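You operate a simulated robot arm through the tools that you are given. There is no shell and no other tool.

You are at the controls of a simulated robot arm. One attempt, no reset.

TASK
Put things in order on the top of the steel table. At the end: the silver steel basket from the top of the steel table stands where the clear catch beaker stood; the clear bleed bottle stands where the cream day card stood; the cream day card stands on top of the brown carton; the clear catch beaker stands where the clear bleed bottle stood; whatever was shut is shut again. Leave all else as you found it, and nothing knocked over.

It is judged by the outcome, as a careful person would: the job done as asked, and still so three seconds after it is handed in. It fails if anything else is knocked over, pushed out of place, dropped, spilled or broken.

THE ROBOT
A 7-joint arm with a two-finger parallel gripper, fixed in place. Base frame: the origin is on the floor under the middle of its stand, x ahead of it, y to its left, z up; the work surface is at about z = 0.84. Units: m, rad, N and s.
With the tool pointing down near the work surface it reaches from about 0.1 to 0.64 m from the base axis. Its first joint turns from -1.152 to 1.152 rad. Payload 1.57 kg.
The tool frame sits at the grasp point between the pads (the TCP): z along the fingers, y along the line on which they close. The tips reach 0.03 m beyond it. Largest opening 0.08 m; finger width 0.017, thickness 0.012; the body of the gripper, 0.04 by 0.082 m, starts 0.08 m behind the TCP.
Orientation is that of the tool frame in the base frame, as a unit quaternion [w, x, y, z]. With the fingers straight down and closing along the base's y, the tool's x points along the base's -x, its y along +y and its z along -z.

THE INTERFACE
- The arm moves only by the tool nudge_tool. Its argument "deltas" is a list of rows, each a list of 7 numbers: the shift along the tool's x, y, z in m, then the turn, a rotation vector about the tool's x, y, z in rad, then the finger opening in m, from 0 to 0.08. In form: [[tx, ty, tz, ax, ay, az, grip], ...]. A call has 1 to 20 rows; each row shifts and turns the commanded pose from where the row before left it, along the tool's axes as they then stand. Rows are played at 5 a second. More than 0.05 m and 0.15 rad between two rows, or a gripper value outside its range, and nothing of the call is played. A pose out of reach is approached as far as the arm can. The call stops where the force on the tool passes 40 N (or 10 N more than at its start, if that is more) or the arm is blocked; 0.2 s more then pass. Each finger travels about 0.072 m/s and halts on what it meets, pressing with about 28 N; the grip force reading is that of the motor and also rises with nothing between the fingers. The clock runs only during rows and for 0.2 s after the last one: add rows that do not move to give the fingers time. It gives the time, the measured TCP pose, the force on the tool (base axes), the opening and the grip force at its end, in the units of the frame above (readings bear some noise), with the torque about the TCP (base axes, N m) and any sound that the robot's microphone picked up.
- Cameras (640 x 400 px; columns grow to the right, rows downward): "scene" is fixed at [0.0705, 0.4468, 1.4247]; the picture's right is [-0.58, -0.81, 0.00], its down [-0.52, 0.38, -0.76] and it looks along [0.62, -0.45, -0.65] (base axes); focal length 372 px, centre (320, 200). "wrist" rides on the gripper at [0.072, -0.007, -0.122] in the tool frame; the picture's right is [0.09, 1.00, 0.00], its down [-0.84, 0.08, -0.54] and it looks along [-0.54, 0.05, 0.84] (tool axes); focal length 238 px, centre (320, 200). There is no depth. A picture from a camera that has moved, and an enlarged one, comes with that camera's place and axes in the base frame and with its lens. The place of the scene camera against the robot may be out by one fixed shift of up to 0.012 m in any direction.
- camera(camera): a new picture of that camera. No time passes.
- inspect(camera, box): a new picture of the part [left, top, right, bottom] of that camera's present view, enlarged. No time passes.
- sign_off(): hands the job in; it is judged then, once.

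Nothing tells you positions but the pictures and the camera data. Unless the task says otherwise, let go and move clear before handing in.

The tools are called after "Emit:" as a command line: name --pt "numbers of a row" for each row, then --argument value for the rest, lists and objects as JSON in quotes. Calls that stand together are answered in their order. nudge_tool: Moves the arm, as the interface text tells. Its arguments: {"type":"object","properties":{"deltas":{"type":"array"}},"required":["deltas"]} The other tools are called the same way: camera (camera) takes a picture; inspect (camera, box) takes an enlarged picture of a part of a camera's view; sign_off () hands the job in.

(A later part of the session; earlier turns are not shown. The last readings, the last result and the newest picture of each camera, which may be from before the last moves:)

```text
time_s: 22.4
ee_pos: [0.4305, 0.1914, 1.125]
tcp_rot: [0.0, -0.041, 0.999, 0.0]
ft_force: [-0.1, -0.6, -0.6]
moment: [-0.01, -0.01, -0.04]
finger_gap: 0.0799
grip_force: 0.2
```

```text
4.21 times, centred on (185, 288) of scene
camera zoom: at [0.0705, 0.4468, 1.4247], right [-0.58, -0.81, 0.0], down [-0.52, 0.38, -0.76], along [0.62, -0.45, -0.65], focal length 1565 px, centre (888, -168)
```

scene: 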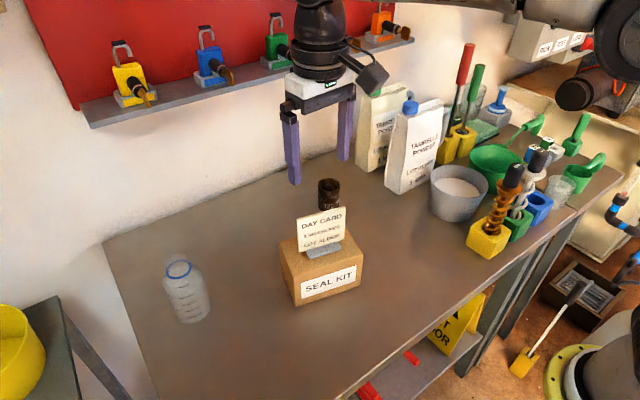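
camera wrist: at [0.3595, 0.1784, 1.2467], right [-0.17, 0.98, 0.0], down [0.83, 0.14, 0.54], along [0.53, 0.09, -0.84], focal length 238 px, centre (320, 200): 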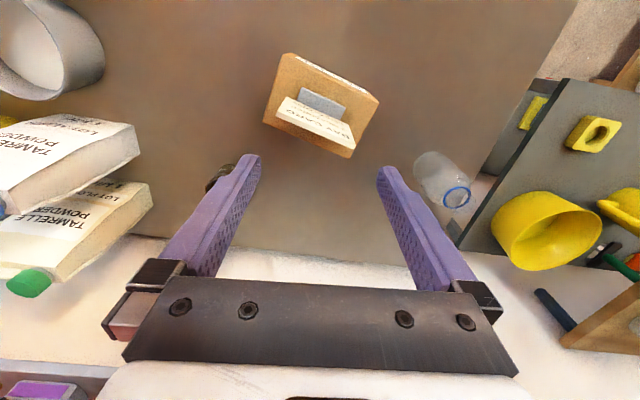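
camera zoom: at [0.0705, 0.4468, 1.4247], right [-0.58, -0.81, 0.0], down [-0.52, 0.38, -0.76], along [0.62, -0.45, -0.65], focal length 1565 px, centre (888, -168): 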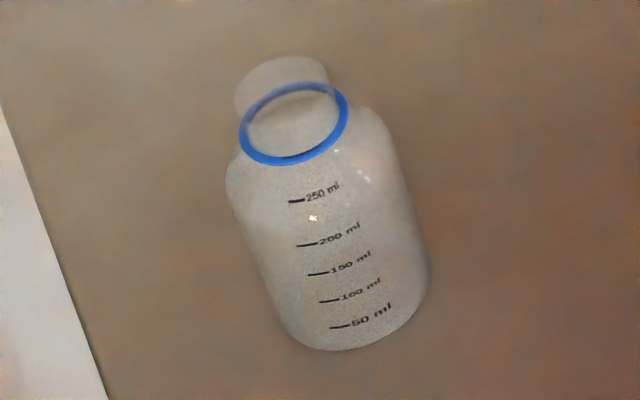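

The bottle axis is at about (0.509, 0.408), body about 68 mm across, blue ring at z≈0.95, top at z≈0.972. I'll turn the gripper to face outward radially and hover over it to test reach.

Emit:
nudge_tool --pt "0 0 0 0 0 -0.1475 0.08" --pt "0 0 0 0 0 -0.1475 0.08" --pt "0 0 0 0 0 -0.1475 0.08" --pt "0 0 0 0 0 -0.1475 0.08" --pt "-0.0327 0.0201 0 0 0 0 0.08" --pt "-0.0327 0.0201 0 0 0 0 0.08" --pt "-0.0327 0.0201 0 0 0 0 0.08" --pt "-0.0327 0.0201 0 0 0 0 0.08" --pt "-0.0327 0.0201 0 0 0 0 0.08" --pt "-0.0327 0.0201 0 0 0 0 0.08" --pt "0 0 0.03 0 0 0 0.08" --pt "0 0 0.03 0 0 0 0.08" --pt "0 0 0 0 0 0 0.08"

Emit:
camera --camera "wrist"

Emit:
camera --camera "scene"

```text
time_s: 25.2
ee_pos: [0.4795, 0.3703, 1.0431]
tcp_rot: [-0.001, -0.327, 0.945, 0.0]
ft_force: [0.2, 0.1, -0.3]
moment: [-0.01, -0.05, 0.0]
finger_gap: 0.0798
grip_force: 0.1
out of reach, approached as far as the arm can: row 8, 9, 10, 11, 12
```

```text
taken
camera wrist: at [0.4276, 0.3207, 1.1642], right [-0.69, 0.72, 0.0], down [0.61, 0.58, 0.54], along [0.39, 0.37, -0.84], focal length 238 px, centre (320, 200)
```

wrist: 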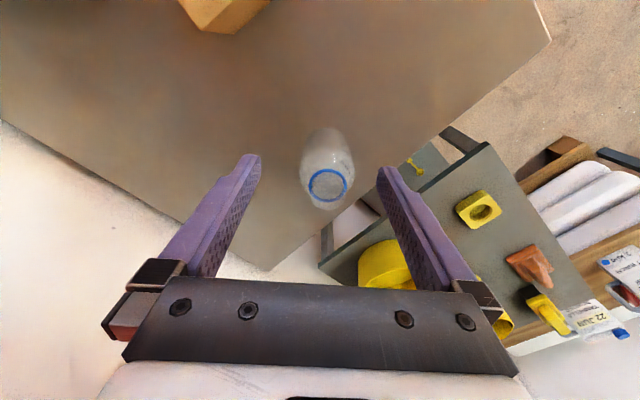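

```text
taken
```

scene: 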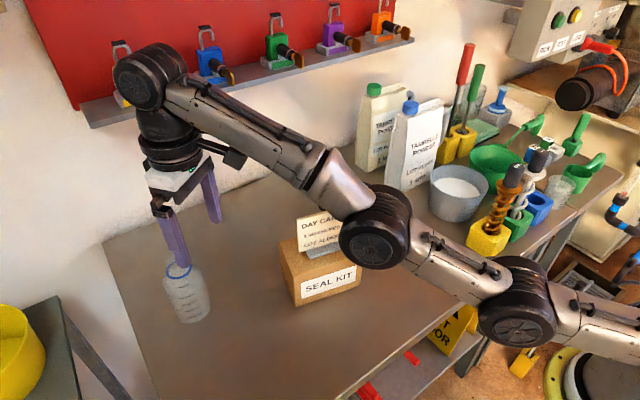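

With the tool straight down the bottle is just out of reach (arm stops about 5 cm short). I'll back off, tilt the gripper about 20° so the fingers point outward, and approach the bottle that way while the bottle stays upright.

Emit:
nudge_tool --pt "0.045 0 -0.01 0 0 0 0.08" --pt "0.045 0 -0.01 0 0 0 0.08" --pt "0 0 0 0 0 0 0.08" --pt "0 0 0 0 -0.1163 0 0.08" --pt "0 0 0 0 -0.1163 0 0.08" --pt "0 0 0 0 -0.1163 0 0.08" --pt "0 0 0 0 0 0 0.08"

Emit:
camera --camera "wrist"

Emit:
camera --camera "scene"

```text
time_s: 26.8
ee_pos: [0.4087, 0.315, 1.0663]
tcp_rot: [0.164, -0.324, 0.93, 0.058]
ft_force: [-0.5, 0.0, 0.1]
moment: [0.02, 0.03, -0.02]
finger_gap: 0.08
grip_force: 0.1
```

```text
taken
camera wrist: at [0.3271, 0.2423, 1.1546], right [-0.68, 0.73, -0.03], down [0.42, 0.43, 0.8], along [0.59, 0.53, -0.6], focal length 238 px, centre (320, 200)
```

wrist: 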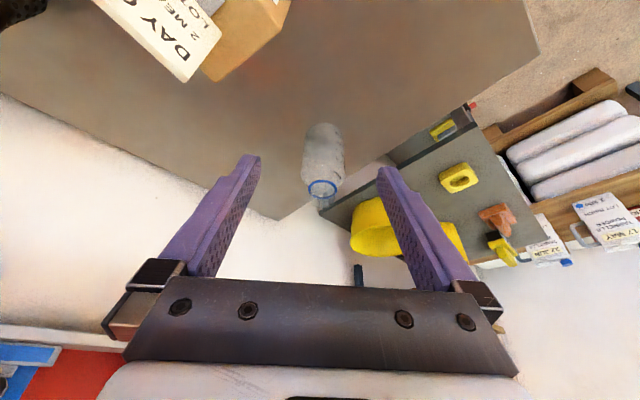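

```text
taken
```

scene: 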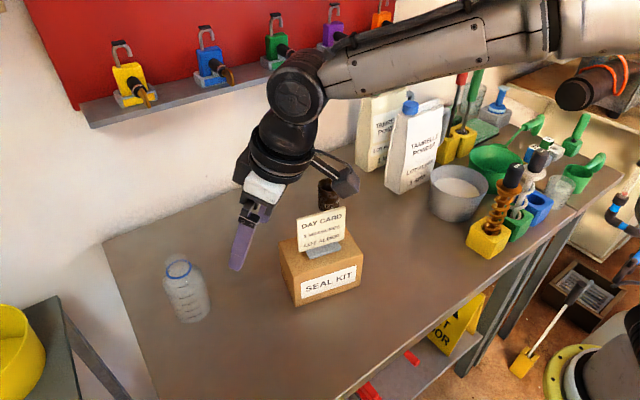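

The bottle's position is confirmed at (0.509, 0.408) from a third view. I'll move to a hover point 10 cm back along the tilted tool axis.

Emit:
nudge_tool --pt "-0.0182 0.0026 0.0246 0 0 0 0.08" --pt "-0.0182 0.0026 0.0246 0 0 0 0.08" --pt "-0.0182 0.0025 0.0246 0 0 0 0.08" --pt "-0.0182 0.0025 0.0246 0 0 0 0.08" --pt "0 0 0 0 0 0 0.08"

Emit:
camera --camera "wrist"

Emit:
camera --camera "scene"

```text
time_s: 28.0
ee_pos: [0.4818, 0.3869, 0.9985]
tcp_rot: [0.163, -0.323, 0.93, 0.057]
ft_force: [-0.8, 0.0, -0.9]
moment: [-0.02, -0.02, 0.01]
finger_gap: 0.0802
grip_force: 0.1
```

```text
taken
camera wrist: at [0.4007, 0.314, 1.0884], right [-0.68, 0.73, -0.03], down [0.42, 0.43, 0.8], along [0.59, 0.53, -0.61], focal length 238 px, centre (320, 200)
```

wrist: 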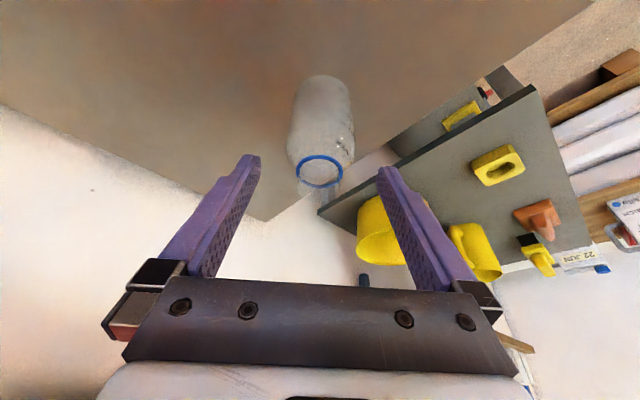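

```text
taken
```

scene: 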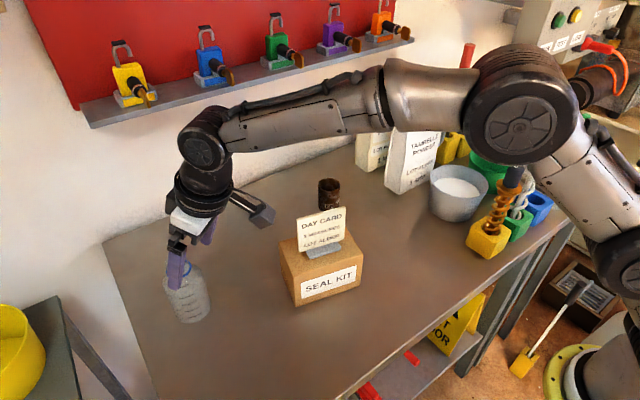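

The arm reaches and the bottle is centred between the fingers. I'll slide in along the tool axis in steps.

Emit:
nudge_tool --pt "0 0.0005 0.02 0 0 0 0.08" --pt "0 0 0.02 0 0 0 0.08" --pt "0 0 0 0 0 0 0.08"

Emit:
camera --camera "wrist"

```text
time_s: 28.8
ee_pos: [0.4935, 0.3965, 0.961]
tcp_rot: [0.164, -0.323, 0.93, 0.057]
ft_force: [0.5, -0.6, -0.6]
moment: [-0.01, 0.01, -0.01]
finger_gap: 0.08
grip_force: 0.1
```

```text
taken
camera wrist: at [0.4127, 0.324, 1.0506], right [-0.68, 0.73, -0.03], down [0.42, 0.43, 0.8], along [0.59, 0.53, -0.61], focal length 238 px, centre (320, 200)
```

wrist: 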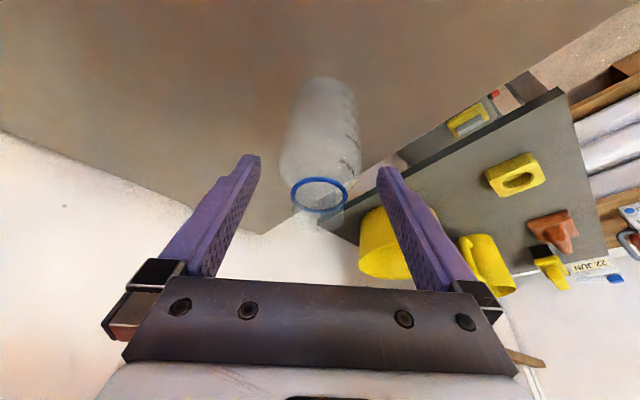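

Still centred. Continue the last 6 cm.

Emit:
nudge_tool --pt "0 0 0.02 0 0 0 0.08" --pt "0 0 0.02 0 0 0 0.08" --pt "0 0 0.018 0 0 0 0.08" --pt "0 0 0 0 0 0 0.08"

Emit:
camera --camera "wrist"

Emit:
inspect --camera "scene" --box '[120, 180, 280, 340]'

```text
time_s: 29.8
ee_pos: [0.5077, 0.4067, 0.9062]
tcp_rot: [0.164, -0.323, 0.93, 0.057]
ft_force: [-0.3, -0.1, -0.8]
moment: [-0.01, -0.01, 0.0]
finger_gap: 0.0803
grip_force: 0.0
```

```text
taken
camera wrist: at [0.4273, 0.3354, 0.9955], right [-0.68, 0.73, -0.03], down [0.42, 0.43, 0.8], along [0.59, 0.53, -0.6], focal length 238 px, centre (320, 200)
```

wrist: 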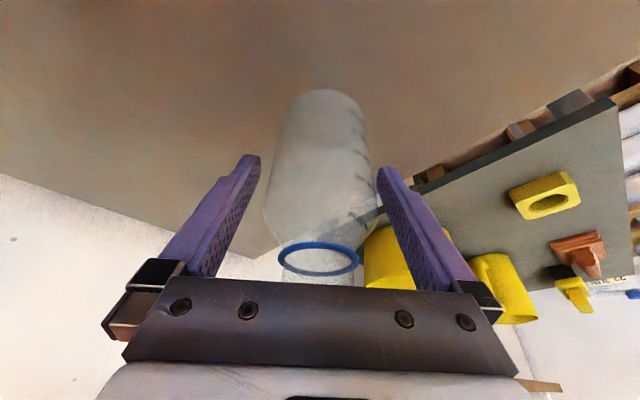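

```text
2.50 times, centred on (200, 260) of scene
camera zoom: at [0.0705, 0.4468, 1.4247], right [-0.58, -0.81, 0.0], down [-0.52, 0.38, -0.76], along [0.62, -0.45, -0.65], focal length 929 px, centre (620, 50)
```

zoom: 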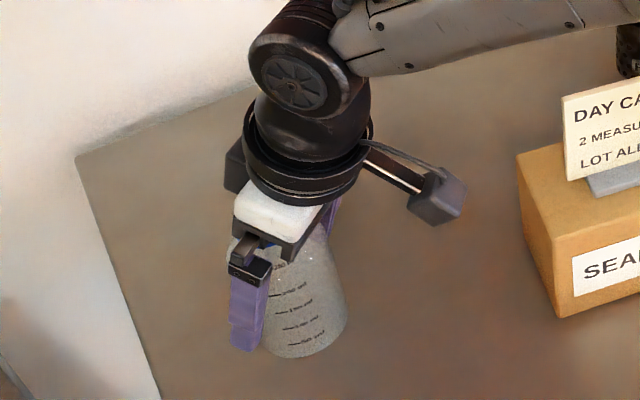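

The bottle body is between the pads, with clearance under the palm. Closing now.

Emit:
nudge_tool --pt "0 0 0 0 0 0 0.07" --pt "0 0 0 0 0 0 0.06" --pt "0 0 0 0 0 0 0.05" --pt "0 0 0 0 0 0 0.05" --pt "0 0 0 0 0 0 0.05"

Emit:
camera --camera "wrist"

```text
time_s: 31.0
ee_pos: [0.5085, 0.4074, 0.9062]
tcp_rot: [0.164, -0.323, 0.93, 0.057]
ft_force: [-0.2, -0.1, 1.0]
moment: [0.05, -0.01, 0.02]
finger_gap: 0.0613
grip_force: 28.2
```

```text
taken
camera wrist: at [0.4271, 0.3353, 0.9957], right [-0.68, 0.73, -0.03], down [0.42, 0.43, 0.8], along [0.59, 0.53, -0.61], focal length 238 px, centre (320, 200)
```

wrist: 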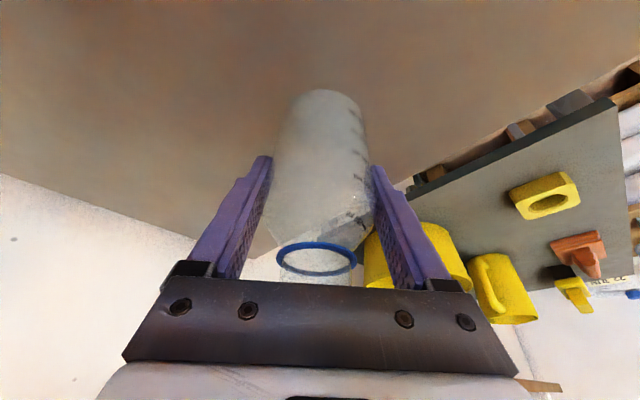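

Gripped at 61 mm, 28 N. I'll lift vertically a bit, then retreat inward and upward, passing in front of and well above the carton and card.

Emit:
nudge_tool --pt "-0.0034 0 -0.0094 0 0 0 0.04" --pt "-0.0068 0 -0.0188 0 0 0 0.04" --pt "0.0129 -0.0009 -0.0338 0 0 0 0.04" --pt "0.0129 -0.0009 -0.0338 0 0 0 0.04" --pt "0.0129 -0.0009 -0.0338 0 0 0 0.04" --pt "0.0129 -0.0009 -0.0338 0 0 0 0.04" --pt "0.0129 -0.0009 -0.0338 0 0 0 0.04" --pt "0.0129 -0.0009 -0.0338 0 0 0 0.04" --pt "0 0 0 0 0 0 0.04"

Emit:
camera --camera "scene"

Emit:
camera --camera "wrist"

```text
time_s: 33.0
ee_pos: [0.4004, 0.3142, 1.1001]
tcp_rot: [0.164, -0.323, 0.93, 0.058]
ft_force: [-0.1, -0.9, -1.9]
moment: [-0.02, 0.0, 0.01]
finger_gap: 0.0613
grip_force: 28.3
```

```text
taken
```

scene: 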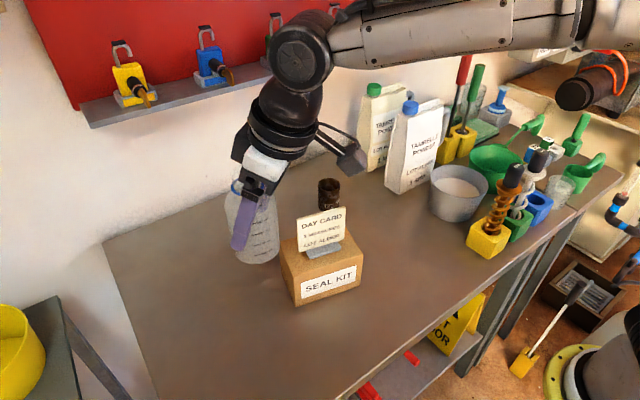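

```text
taken
camera wrist: at [0.3194, 0.242, 1.1895], right [-0.68, 0.73, -0.03], down [0.42, 0.43, 0.8], along [0.59, 0.53, -0.61], focal length 238 px, centre (320, 200)
```

wrist: 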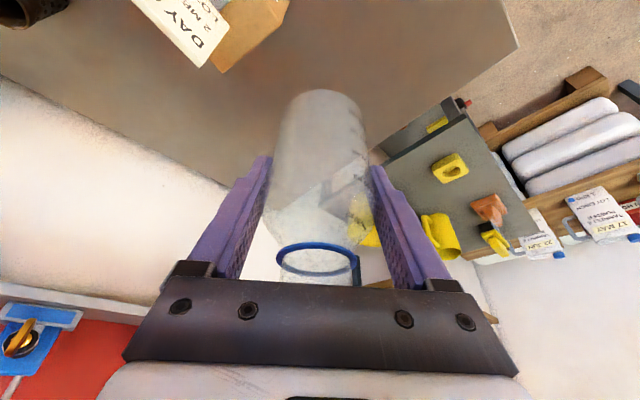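

The bottle hangs upright and clear. Next I'll swing in front of the carton and turn the wrist about the vertical so it faces the card's old place.

Emit:
nudge_tool --pt "0.0273 -0.0098 -0.01 0 0 0 0.04" --pt "0.0273 -0.0098 -0.01 0 0 0 0.04" --pt "0.0273 -0.0098 -0.01 0 0 0 0.04" --pt "0.0273 -0.0098 -0.01 0 0 0 0.04" --pt "0.0273 -0.0098 -0.01 0 0 0 0.04" --pt "0.0273 -0.0098 -0.01 0 0 0 0.04" --pt "0 0 0 0.048 -0.0002 0.1316 0.04" --pt "0 0 0 0.048 -0.0002 0.1316 0.04" --pt "0 0 0 0.048 -0.0002 0.1316 0.04" --pt "0 0 0 0.048 -0.0002 0.1316 0.04" --pt "0 0 0 0.048 -0.0002 0.1316 0.04" --pt "0 0 0 0 0 0 0.04"

Emit:
camera --camera "scene"

Emit:
camera --camera "wrist"

```text
time_s: 35.6
ee_pos: [0.2996, 0.1616, 1.0985]
tcp_rot: [0.173, 0.016, 0.985, -0.003]
ft_force: [-0.4, 0.2, -1.3]
moment: [0.0, -0.01, -0.02]
finger_gap: 0.0613
grip_force: 28.4
```

```text
taken
```

scene: 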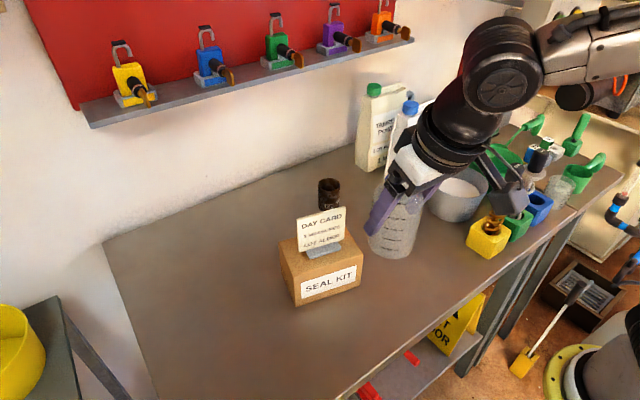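

```text
taken
camera wrist: at [0.1902, 0.1588, 1.1889], right [-0.05, 1.0, -0.03], down [0.6, 0.06, 0.8], along [0.8, 0.02, -0.6], focal length 238 px, centre (320, 200)
```

wrist: 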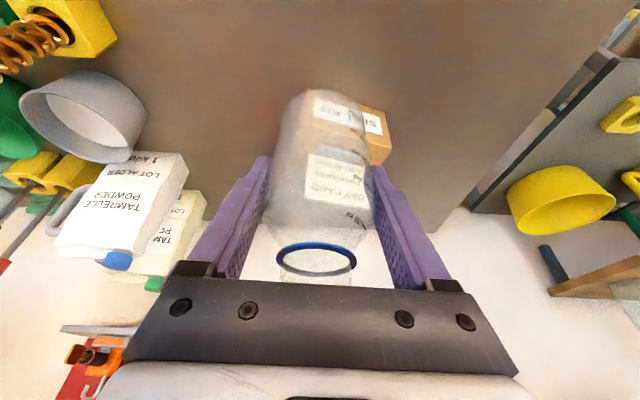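

Still held firmly. Now I'll carry it sideways to over the card's old place at (0.3495, -0.0085) and start lowering.

Emit:
nudge_tool --pt "-0.00868 -0.02807 0.00317 0 0 0 0.04" --pt "-0.00868 -0.02807 0.00317 0 0 0 0.04" --pt "-0.00868 -0.02807 0.00317 0 0 0 0.04" --pt "-0.00868 -0.02807 0.00317 0 0 0 0.04" --pt "-0.00868 -0.02807 0.00317 0 0 0 0.04" --pt "-0.00868 -0.02807 0.00317 0 0 0 0.04" --pt "0.01023 0 0.02823 0 0 0 0.04" --pt "0.01023 0 0.02823 0 0 0 0.04" --pt "0.01023 0 0.02823 0 0 0 0.04" --pt "0.01023 0 0.02823 0 0 0 0.04" --pt "0 0 0 0 0 0 0.04"

Emit:
camera --camera "scene"

Emit:
camera --camera "wrist"

```text
time_s: 38.0
ee_pos: [0.3495, -0.0083, 0.9781]
tcp_rot: [0.175, 0.015, 0.985, -0.003]
ft_force: [-0.1, 0.3, -1.5]
moment: [-0.01, 0.03, -0.01]
finger_gap: 0.0611
grip_force: 27.8
```

```text
taken
```

scene: 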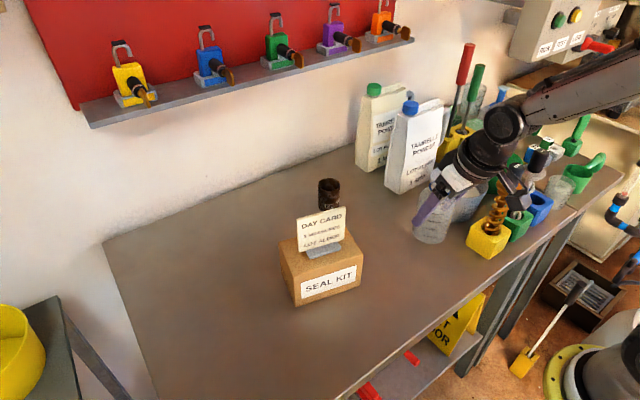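

```text
taken
camera wrist: at [0.241, -0.0112, 1.0678], right [-0.05, 1.0, -0.03], down [0.6, 0.06, 0.8], along [0.8, 0.02, -0.6], focal length 238 px, centre (320, 200)
```

wrist: 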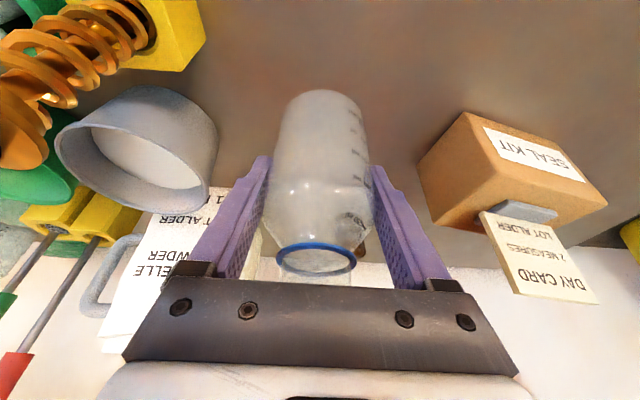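

Plenty of clearance all round. Lowering to just above the table, then small steps to contact.

Emit:
nudge_tool --pt "0.01023 0 0.02823 0 0 0 0.04" --pt "0.00852 0 0.02352 0 0 0 0.04" --pt "0.00239 0 0.00659 0 0 0 0.04" --pt "0 0 0 0 0 0 0.04"

Emit:
nudge_tool --pt "0.00102 0 0.00282 0 0 0 0.04" --pt "0 0 0 0 0 0 0.04"

```text
time_s: 39.0
ee_pos: [0.3496, -0.0097, 0.9175]
tcp_rot: [0.174, 0.016, 0.985, -0.003]
ft_force: [0.3, 0.1, -0.7]
moment: [0.0, 0.01, 0.0]
finger_gap: 0.0615
grip_force: 28.1
```

```text
time_s: 39.6
ee_pos: [0.3503, -0.0096, 0.9147]
tcp_rot: [0.173, 0.016, 0.985, -0.003]
ft_force: [0.8, 0.2, -1.1]
moment: [0.02, 0.02, 0.02]
finger_gap: 0.0612
grip_force: 28.0
```

Emit:
nudge_tool --pt "0.00136 0 0.00376 0 0 0 0.04" --pt "0 0 0 0 0 0 0.04"

Emit:
nudge_tool --pt "0.00068 0 0.00188 0 0 0 0.04" --pt "0 0 0 0 0 0 0.04"

Emit:
nudge_tool --pt "0.00068 0 0.00188 0 0 0 0.04" --pt "0 0 0 0 0 0 0.04"

```text
time_s: 40.2
ee_pos: [0.3496, -0.0095, 0.9113]
tcp_rot: [0.174, 0.017, 0.985, -0.003]
ft_force: [1.0, 0.1, -0.9]
moment: [-0.01, 0.01, 0.01]
finger_gap: 0.0611
grip_force: 27.8
```

```text
time_s: 40.8
ee_pos: [0.3495, -0.0092, 0.9081]
tcp_rot: [0.174, 0.017, 0.985, -0.003]
ft_force: [0.9, -0.3, -0.4]
moment: [0.03, -0.03, 0.02]
finger_gap: 0.0611
grip_force: 28.2
```

```text
time_s: 41.4
ee_pos: [0.3499, -0.0085, 0.9077]
tcp_rot: [0.173, 0.016, 0.985, -0.003]
ft_force: [0.5, 0.5, 0.2]
moment: [-0.02, -0.01, -0.04]
finger_gap: 0.0611
grip_force: 28.0
```

Emit:
nudge_tool --pt "0.00068 0 0.00188 0 0 0 0.04" --pt "0 0 0 0 0 0 0.04"

Emit:
inspect --camera "scene" --box '[390, 170, 490, 270]'

```text
time_s: 42.0
ee_pos: [0.3505, -0.0095, 0.9056]
tcp_rot: [0.175, 0.016, 0.984, -0.003]
ft_force: [-3.9, 1.4, 12.4]
moment: [-0.03, 0.26, -0.01]
finger_gap: 0.0611
grip_force: 27.9
```

```text
4.00 times, centred on (440, 220) of scene
camera zoom: at [0.0702, 0.4468, 1.4247], right [-0.58, -0.81, 0.0], down [-0.52, 0.38, -0.76], along [0.62, -0.45, -0.65], focal length 1487 px, centre (-160, 120)
```

zoom: 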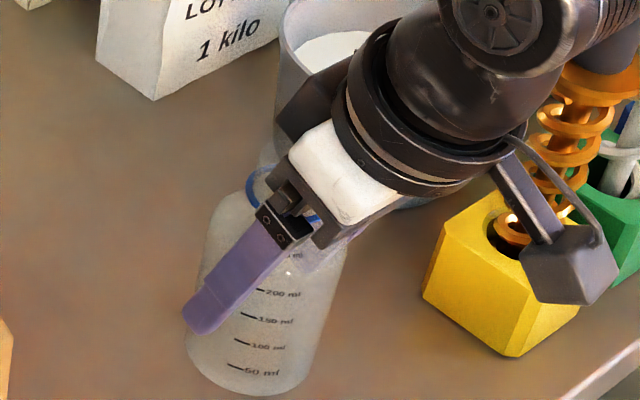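

Touchdown at 12 N. I'll relieve slightly, open the fingers, and look before withdrawing along the tool axis.

Emit:
nudge_tool --pt "-0.0003 0 -0.0009 0 0 0 0.04" --pt "0 0 0 0 0 0 0.065" --pt "0 0 0 0 0 0 0.075" --pt "0 0 0 0 0 0 0.08" --pt "0 0 0 0 0 0 0.08"

Emit:
camera --camera "wrist"

```text
time_s: 43.2
ee_pos: [0.349, -0.0087, 0.9068]
tcp_rot: [0.174, 0.016, 0.985, -0.002]
ft_force: [0.9, -0.7, -0.6]
moment: [0.02, -0.01, -0.01]
finger_gap: 0.0802
grip_force: 0.0
```

```text
taken
camera wrist: at [0.2409, -0.0119, 0.9957], right [-0.05, 1.0, -0.03], down [0.6, 0.06, 0.8], along [0.8, 0.02, -0.6], focal length 238 px, centre (320, 200)
```

wrist: 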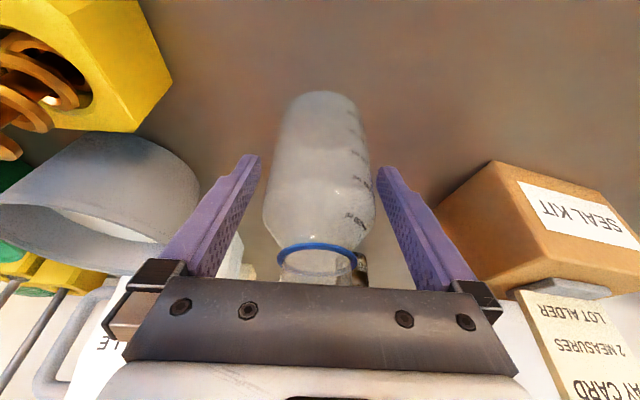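

Bottle stands freely on the card's old spot. Withdrawing back along the tool axis, then up.

Emit:
nudge_tool --pt "0 0 -0.02 0 0 0 0.08" --pt "0 0 -0.03 0 0 0 0.08" --pt "0 0 -0.035 0 0 0 0.08" --pt "0 0 -0.035 0 0 0 0.08" --pt "-0.0136 0 -0.0376 0 0 0 0.08" --pt "-0.0136 0 -0.0376 0 0 0 0.08" --pt "0 0 0 0 0 0 0.08"

Emit:
camera --camera "wrist"

Emit:
camera --camera "scene"

```text
time_s: 44.8
ee_pos: [0.3047, -0.0059, 1.0993]
tcp_rot: [0.174, 0.015, 0.985, -0.003]
ft_force: [-1.2, -0.6, -0.5]
moment: [-0.01, -0.01, 0.03]
finger_gap: 0.0802
grip_force: 0.1
```

```text
taken
camera wrist: at [0.1962, -0.01, 1.1885], right [-0.05, 1.0, -0.03], down [0.6, 0.06, 0.8], along [0.8, 0.02, -0.6], focal length 238 px, centre (320, 200)
```

wrist: 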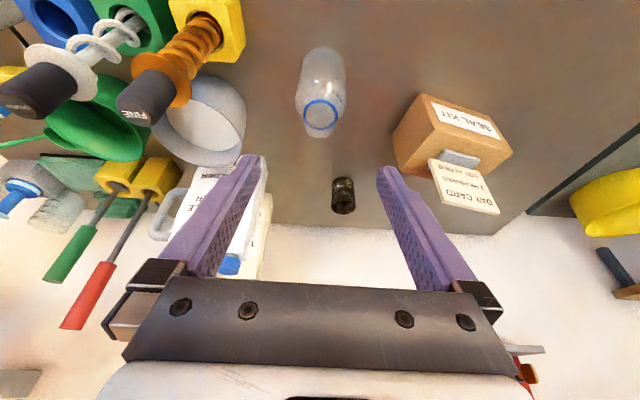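

```text
taken
```

scene: 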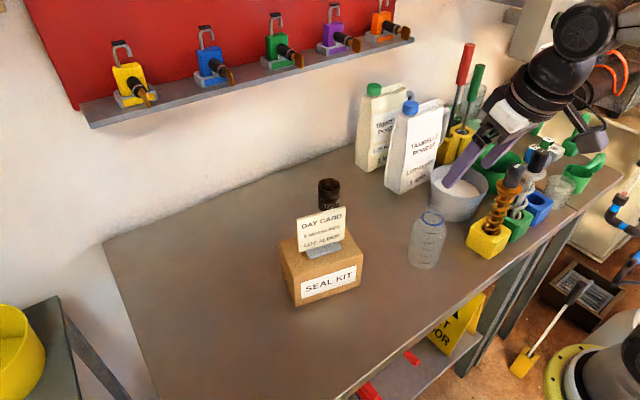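

The bottle now stands on the card's old place and the card is on the carton. Next I turn the wrist toward the catch beaker (about -55° azimuth) and move near it, staying high, to measure it and its neighbours.

Emit:
nudge_tool --pt "0 0 0 0.0458 0 0.1264 0.08" --pt "0 0 0 0.0458 0 0.1264 0.08" --pt "0 0 0 0.0458 0 0.1264 0.08" --pt "0 0 0 0.0458 0 0.1264 0.08" --pt "0 0 0 0.0458 0 0.1264 0.08" --pt "0 0 0 0.0458 0 0.1264 0.08" --pt "0 0 0 0.0458 0 0.1264 0.08" --pt "-0.0268 -0.0334 0.0097 0 0 0 0.08" --pt "-0.0268 -0.0334 0.0097 0 0 0 0.08" --pt "-0.0268 -0.0334 0.0097 0 0 0 0.08" --pt "-0.0268 -0.0334 0.0097 0 0 0 0.08" --pt "-0.0268 -0.0334 0.0097 0 0 0 0.08" --pt "-0.0268 -0.0334 0.0097 0 0 0 0.08" --pt "0 0 0 0 0 0 0.08"

Emit:
camera --camera "wrist"

Emit:
camera --camera "scene"

```text
time_s: 47.8
ee_pos: [0.2389, -0.2632, 1.0992]
tcp_rot: [0.154, 0.46, 0.871, -0.08]
ft_force: [0.0, 0.2, 0.9]
moment: [-0.01, 0.0, 0.02]
finger_gap: 0.0801
grip_force: 0.0
```

```text
taken
camera wrist: at [0.1717, -0.1765, 1.1891], right [0.77, 0.63, -0.03], down [0.4, -0.45, 0.8], along [0.49, -0.63, -0.6], focal length 238 px, centre (320, 200)
```

wrist: 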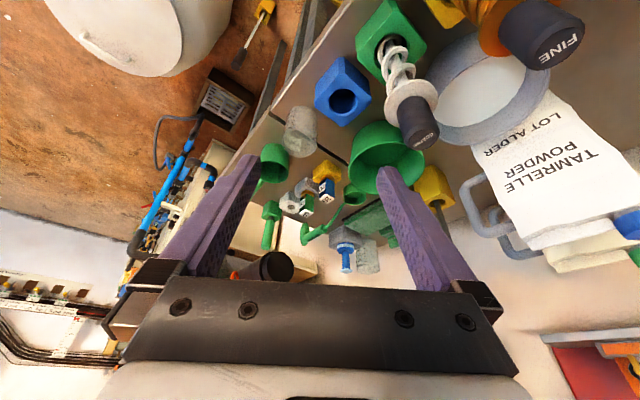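

```text
taken
```

scene: 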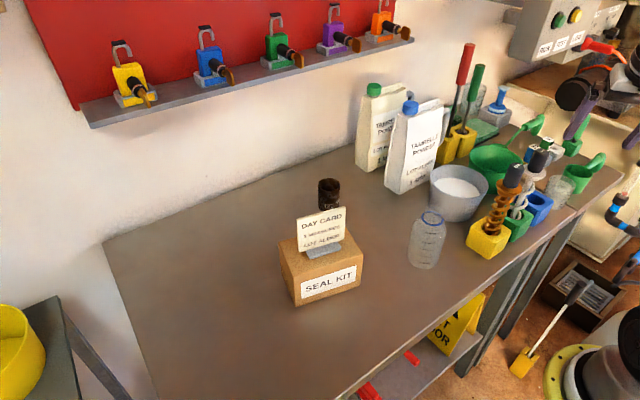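

The beaker is at about (300, 128) in this view, between the blue block and the green scoop. Zooming in.

Emit:
inspect --camera "wrist" --box '[240, 60, 400, 180]'

Emit:
inspect --camera "scene" --box '[510, 140, 620, 230]'

```text
3.33 times, centred on (320, 120) of wrist
camera zoom: at [0.1717, -0.1765, 1.1891], right [0.77, 0.63, -0.03], down [0.4, -0.45, 0.8], along [0.49, -0.63, -0.6], focal length 794 px, centre (320, 467)
```

zoom: 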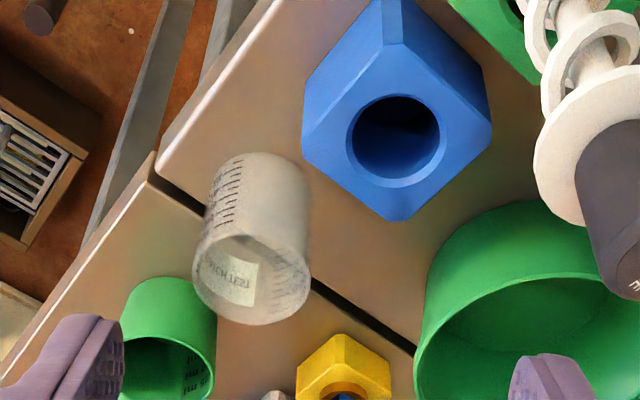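

```text
4.44 times, centred on (565, 185) of scene
camera zoom: at [0.0705, 0.4468, 1.4247], right [-0.58, -0.81, 0.0], down [-0.52, 0.38, -0.76], along [0.62, -0.45, -0.65], focal length 1652 px, centre (-769, 267)
```

zoom: 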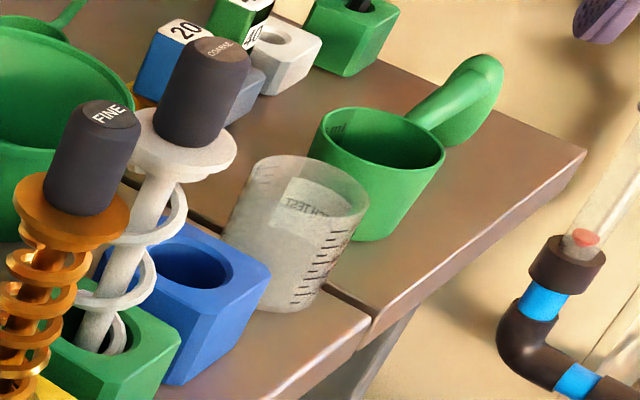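

The beaker is about 52 mm across and 65 mm tall, standing at about (0.287, -0.383), with ~3 cm gaps to the blue block and scoop; a radial tilted grasp fits. I'll hover over it and re-measure.

Emit:
nudge_tool --pt "-0.0288 -0.0094 0.0105 0 0 0 0.08" --pt "-0.0288 -0.0094 0.0105 0 0 0 0.08" --pt "-0.0288 -0.0094 0.0105 0 0 0 0.08" --pt "0.0103 0 0.0283 0 0 0 0.08" --pt "0.0103 0 0.0283 0 0 0 0.08" --pt "0.0103 0 0.0283 0 0 0 0.08" --pt "0 0 0 0 0 0 0.08"

Emit:
camera --camera "wrist"

Emit:
inspect --camera "scene" --box '[480, 90, 640, 230]'

```text
time_s: 49.4
ee_pos: [0.2679, -0.3534, 1.0092]
tcp_rot: [0.154, 0.461, 0.87, -0.081]
ft_force: [0.6, 0.5, 0.4]
moment: [0.0, -0.01, -0.01]
finger_gap: 0.0799
grip_force: 0.2
```

```text
taken
camera wrist: at [0.2013, -0.2672, 1.0975], right [0.77, 0.63, -0.03], down [0.4, -0.45, 0.8], along [0.49, -0.63, -0.6], focal length 238 px, centre (320, 200)
```

wrist: 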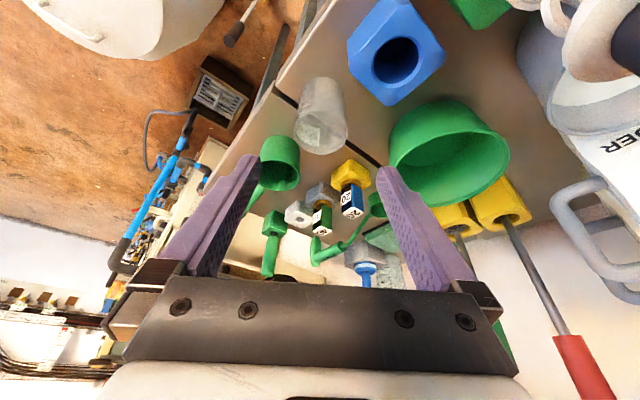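

```text
2.86 times, centred on (560, 160) of scene
camera zoom: at [0.0705, 0.4468, 1.4247], right [-0.58, -0.81, 0.0], down [-0.52, 0.38, -0.76], along [0.62, -0.45, -0.65], focal length 1062 px, centre (-366, 314)
```

zoom: 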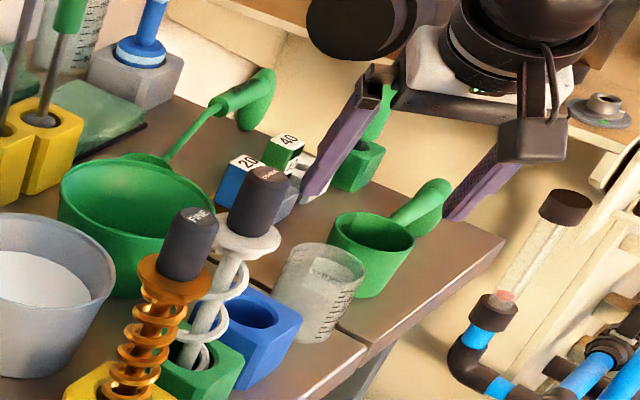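

Good view; zooming on the beaker for a refined fix.

Emit:
inspect --camera "wrist" --box '[272, 60, 368, 170]'

```text
3.64 times, centred on (320, 115) of wrist
camera zoom: at [0.2013, -0.2672, 1.0975], right [0.77, 0.63, -0.03], down [0.4, -0.45, 0.8], along [0.49, -0.63, -0.6], focal length 867 px, centre (320, 509)
```

zoom: 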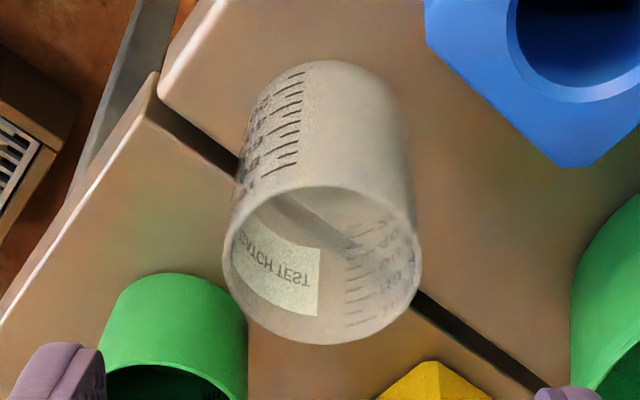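

Beaker axis at (0.2875, -0.381), rim at z≈0.907. I'll correct by ~1 cm and slide in along the tool axis most of the way.

Emit:
nudge_tool --pt "0.0106 0.0003 -0.0039 0 0 0 0.08" --pt "0 0 0.03 0 0 0 0.08" --pt "0 0 0.03 0 0 0 0.08" --pt "0 0 0.02 0 0 0 0.08" --pt "0 0 0 0 0 0 0.08"

Emit:
camera --camera "wrist"

Emit:
inspect --camera "scene" --box '[480, 90, 640, 230]'

```text
time_s: 50.6
ee_pos: [0.2762, -0.3673, 0.9322]
tcp_rot: [0.153, 0.461, 0.87, -0.081]
ft_force: [0.0, 0.8, 0.2]
moment: [0.03, -0.02, -0.05]
finger_gap: 0.0802
grip_force: 0.1
```

```text
taken
camera wrist: at [0.2102, -0.2804, 1.0212], right [0.77, 0.63, -0.03], down [0.4, -0.45, 0.8], along [0.49, -0.63, -0.6], focal length 238 px, centre (320, 200)
```

wrist: 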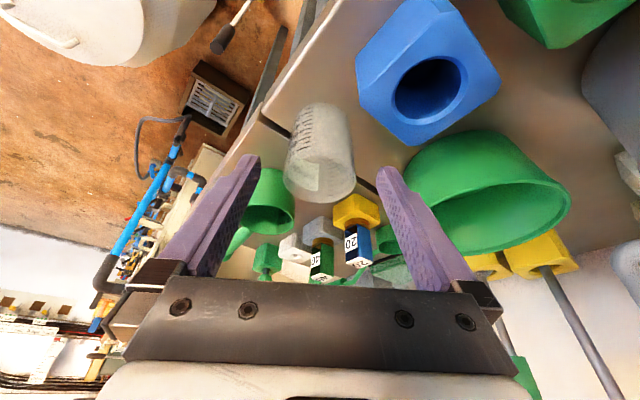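

```text
2.86 times, centred on (560, 160) of scene
camera zoom: at [0.0705, 0.4468, 1.4247], right [-0.58, -0.81, 0.0], down [-0.52, 0.38, -0.76], along [0.62, -0.45, -0.65], focal length 1062 px, centre (-366, 314)
```

zoom: 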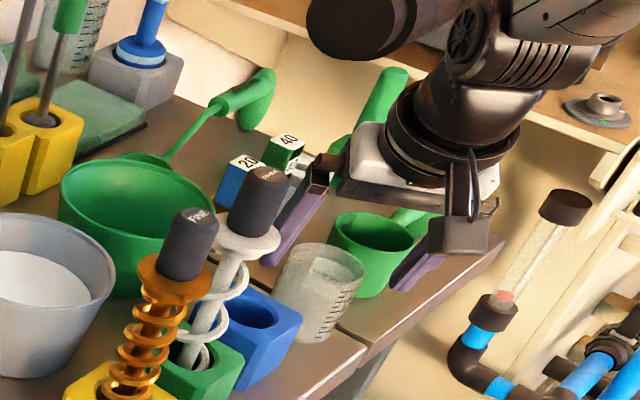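

The beaker is centred between the fingers. I'll go in the last 5 cm and close.

Emit:
nudge_tool --pt "0.001 0.0005 0.017 0 0 0 0.08" --pt "0.0008 0.0005 0.017 0 0 0 0.08" --pt "0 0 0.0156 0 0 0 0.08" --pt "0 0 0 0 0 0 0.08"

Emit:
camera --camera "wrist"

Emit:
inspect --camera "scene" --box '[500, 120, 620, 230]'

```text
time_s: 51.6
ee_pos: [0.2882, -0.3797, 0.8842]
tcp_rot: [0.153, 0.46, 0.871, -0.081]
ft_force: [-0.1, 0.2, 0.5]
moment: [0.02, -0.03, -0.02]
finger_gap: 0.08
grip_force: 0.0
```

```text
taken
camera wrist: at [0.2204, -0.2928, 0.9741], right [0.77, 0.63, -0.03], down [0.4, -0.45, 0.8], along [0.49, -0.63, -0.6], focal length 238 px, centre (320, 200)
```

wrist: 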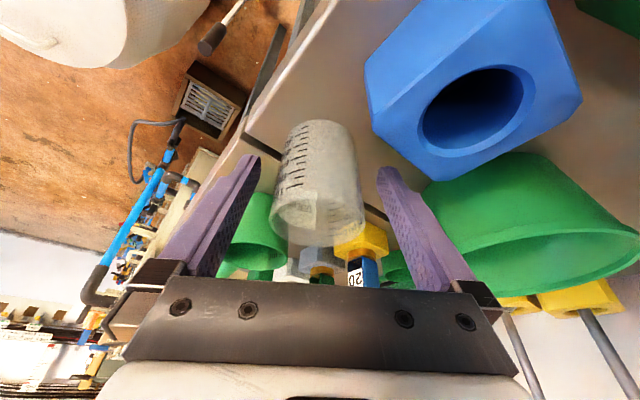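

```text
3.64 times, centred on (560, 175) of scene
camera zoom: at [0.0705, 0.4468, 1.4247], right [-0.58, -0.81, 0.0], down [-0.52, 0.38, -0.76], along [0.62, -0.45, -0.65], focal length 1352 px, centre (-553, 291)
```

zoom: 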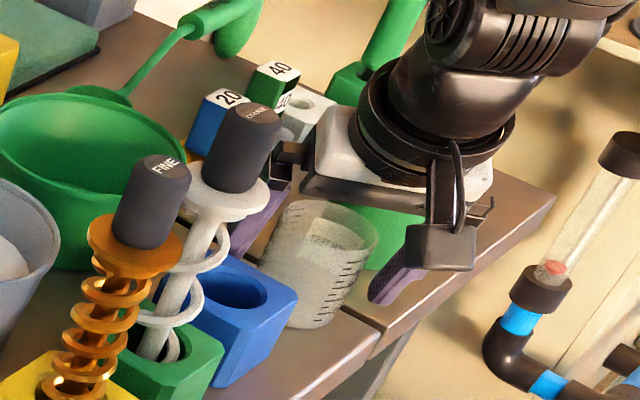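

Positioned well around the beaker. Closing gently.

Emit:
nudge_tool --pt "0 0 0 0 0 0 0.068" --pt "0 0 0 0 0 0 0.058" --pt "0 0 0 0 0 0 0.05" --pt "0 0 0 0 0 0 0.042" --pt "0 0 0 0 0 0 0.035" --pt "0 0 0 0 0 0 0.035"

Emit:
camera --camera "wrist"

```text
time_s: 53.0
ee_pos: [0.2873, -0.3812, 0.8851]
tcp_rot: [0.153, 0.461, 0.87, -0.081]
ft_force: [0.2, 0.4, 0.6]
moment: [0.01, -0.05, 0.0]
finger_gap: 0.052
grip_force: 28.3
```

```text
taken
camera wrist: at [0.2204, -0.2927, 0.9743], right [0.77, 0.63, -0.03], down [0.4, -0.45, 0.8], along [0.49, -0.63, -0.6], focal length 238 px, centre (320, 200)
```

wrist: 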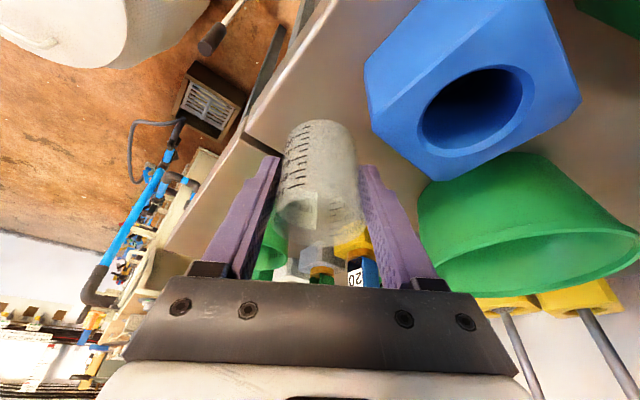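

Beaker gripped at 52 mm. Lifting it straight up to clear everything, then carrying it over toward the middle at height.

Emit:
nudge_tool --pt "-0.0051 0 -0.0141 0 0 0 0.035" --pt "-0.0103 0 -0.0282 0 0 0 0.035" --pt "-0.0137 0 -0.0376 0 0 0 0.035" --pt "-0.0137 0 -0.0376 0 0 0 0.035" --pt "-0.0137 0 -0.0376 0 0 0 0.035" --pt "-0.0137 0 -0.0376 0 0 0 0.035" --pt "-0.0051 0 -0.0141 0 0 0 0.035" --pt "0 0 0 0 0 0 0.035"

Emit:
camera --camera "wrist"

Emit:
camera --camera "scene"

```text
time_s: 54.8
ee_pos: [0.2843, -0.3769, 1.1067]
tcp_rot: [0.153, 0.46, 0.871, -0.081]
ft_force: [0.7, 0.0, -0.3]
moment: [-0.03, -0.01, -0.02]
finger_gap: 0.0521
grip_force: 28.1
```

```text
taken
camera wrist: at [0.2171, -0.2895, 1.1968], right [0.77, 0.63, -0.03], down [0.4, -0.45, 0.8], along [0.49, -0.63, -0.61], focal length 238 px, centre (320, 200)
```

wrist: 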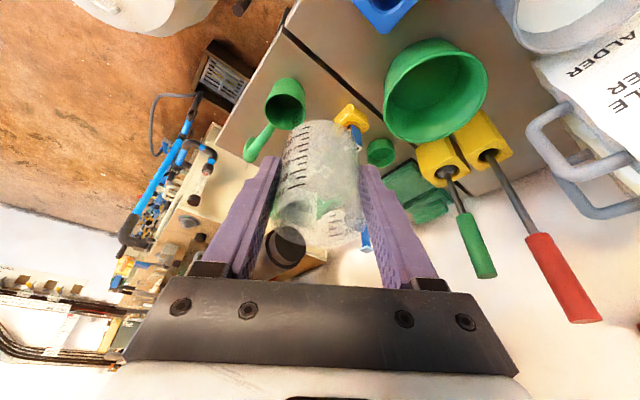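

```text
taken
```

scene: 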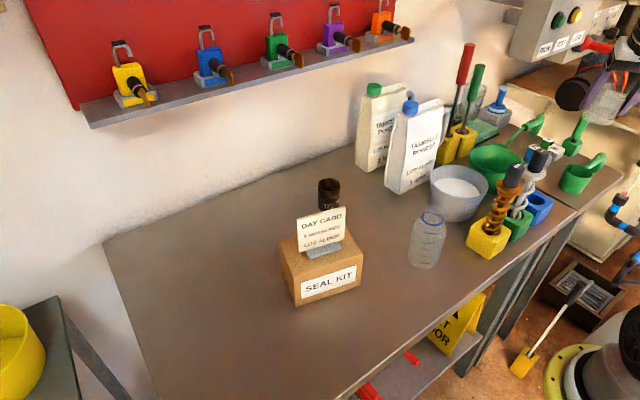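

Beaker is off the table and held well. Now carry over toward the middle and swing the wrist round to the left-facing direction.

Emit:
nudge_tool --pt "0.0312 0.0246 -0.0113 0 0 0 0.035" --pt "0.0312 0.0246 -0.0113 0 0 0 0.035" --pt "0.0312 0.0246 -0.0113 0 0 0 0.035" --pt "0.0312 0.0246 -0.0113 0 0 0 0.035" --pt "0.0312 0.0246 -0.0113 0 0 0 0.035" --pt "0.0312 0.0246 -0.0113 0 0 0 0.035" --pt "0.0312 0.0246 -0.0113 0 0 0 0.035" --pt "0.0312 0.0246 -0.0113 0 0 0 0.035" --pt "0 0 0 -0.051 0.0003 -0.1402 0.035" --pt "0 0 0 -0.051 0.0003 -0.1402 0.035" --pt "0 0 0 -0.051 0.0003 -0.1402 0.035" --pt "0 0 0 -0.051 0.0003 -0.1402 0.035" --pt "0 0 0 -0.051 0.0003 -0.1402 0.035" --pt "0 0 0 -0.051 0.0003 -0.1402 0.035" --pt "0 0 0 -0.051 0.0003 -0.1402 0.035" --pt "0 0 0 -0.051 0.0003 -0.1402 0.035" --pt "0 0 0 -0.051 0.0003 -0.1402 0.035" --pt "0 0 0 -0.051 0.0003 -0.1402 0.035" --pt "0 0 0 -0.051 0.0003 -0.1402 0.035" --pt "0 0 0 0 0 0 0.035"

Emit:
camera --camera "wrist"

Emit:
camera --camera "scene"

```text
time_s: 59.0
ee_pos: [0.2999, -0.0491, 1.1059]
tcp_rot: [0.164, -0.323, 0.93, 0.058]
ft_force: [0.7, 0.3, 0.5]
moment: [0.02, 0.02, 0.0]
finger_gap: 0.0518
grip_force: 28.3
```

```text
taken
camera wrist: at [0.2182, -0.1213, 1.1953], right [-0.69, 0.73, -0.03], down [0.43, 0.43, 0.8], along [0.59, 0.53, -0.61], focal length 238 px, centre (320, 200)
```

wrist: 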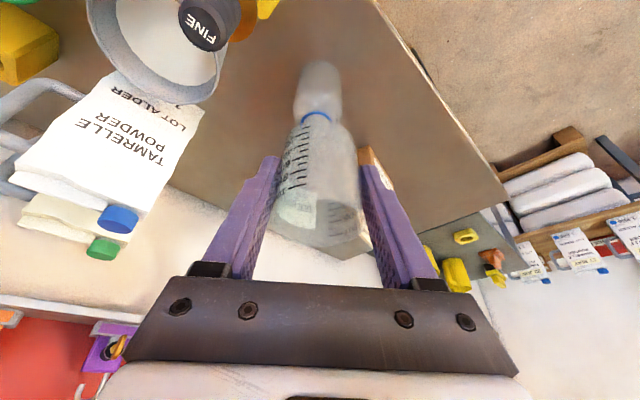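

```text
taken
```

scene: 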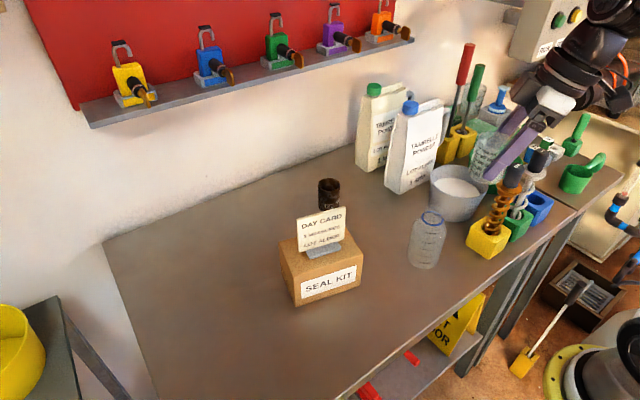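

Orientation matches the one that reached the bottle's spot. I'll now retrace that path: in front of the carton, then out to the left.

Emit:
nudge_tool --pt "-0.0246 0.033 0.009 0 0 0 0.035" --pt "-0.0246 0.033 0.009 0 0 0 0.035" --pt "-0.0246 0.033 0.009 0 0 0 0.035" --pt "-0.0246 0.033 0.009 0 0 0 0.035" --pt "-0.0246 0.033 0.009 0 0 0 0.035" --pt "-0.0326 0.0114 0.0119 0 0 0 0.035" --pt "-0.0326 0.0114 0.0119 0 0 0 0.035" --pt "-0.0326 0.0114 0.0119 0 0 0 0.035" --pt "-0.0326 0.0114 0.0119 0 0 0 0.035" --pt "-0.0326 0.0114 0.0119 0 0 0 0.035" --pt "0 0 0 0 0 0 0.035"

Emit:
camera --camera "wrist"

Emit:
camera --camera "scene"

```text
time_s: 61.4
ee_pos: [0.403, 0.3153, 1.1064]
tcp_rot: [0.163, -0.322, 0.931, 0.058]
ft_force: [0.5, 1.3, -0.6]
moment: [-0.06, -0.04, -0.01]
finger_gap: 0.0516
grip_force: 28.4
```

```text
taken
camera wrist: at [0.3215, 0.243, 1.196], right [-0.68, 0.73, -0.03], down [0.43, 0.43, 0.8], along [0.59, 0.53, -0.61], focal length 238 px, centre (320, 200)
```

wrist: 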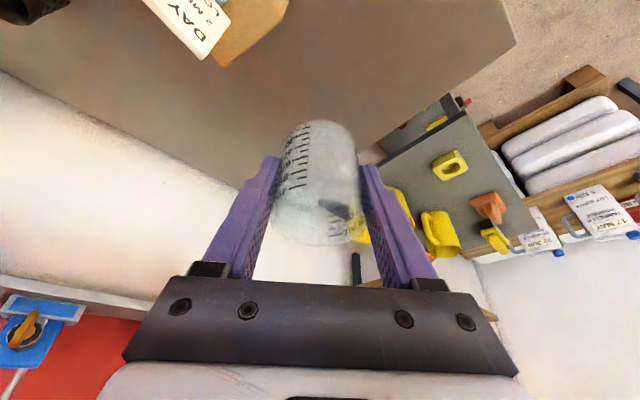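

```text
taken
```

scene: 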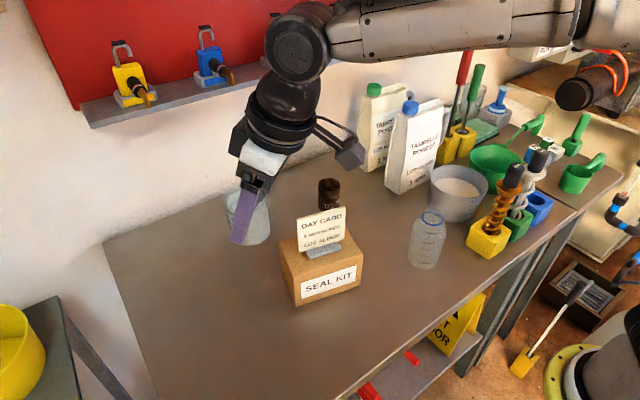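

Now outward and down to just above the bottle's old place at (0.5085, 0.4075).

Emit:
nudge_tool --pt "-0.00966 0.0009 0.03187 0 0 0 0.035" --pt "-0.00966 0.0009 0.03187 0 0 0 0.035" --pt "-0.00966 0.0009 0.03187 0 0 0 0.035" --pt "-0.00966 0.0009 0.03187 0 0 0 0.035" --pt "-0.00966 0.0009 0.03187 0 0 0 0.035" --pt "-0.00966 0.0009 0.03187 0 0 0 0.035" --pt "-0.00966 0.0009 0.03187 0 0 0 0.035" --pt "0 0 0 0 0 0 0.035"

Emit:
camera --camera "scene"

```text
time_s: 63.2
ee_pos: [0.5081, 0.4057, 0.917]
tcp_rot: [0.163, -0.322, 0.931, 0.057]
ft_force: [0.5, 1.1, -0.1]
moment: [0.02, 0.0, 0.04]
finger_gap: 0.0517
grip_force: 27.5
```

```text
taken
```

scene: 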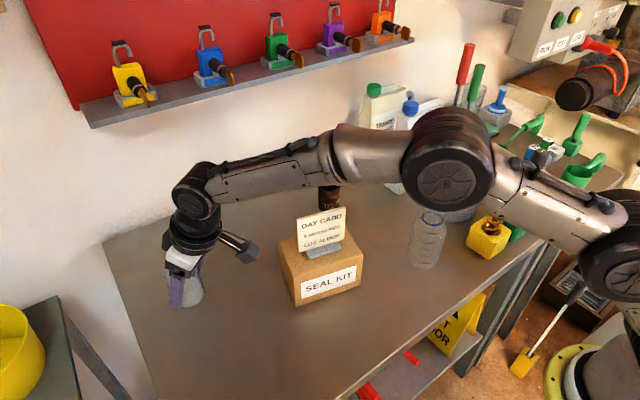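

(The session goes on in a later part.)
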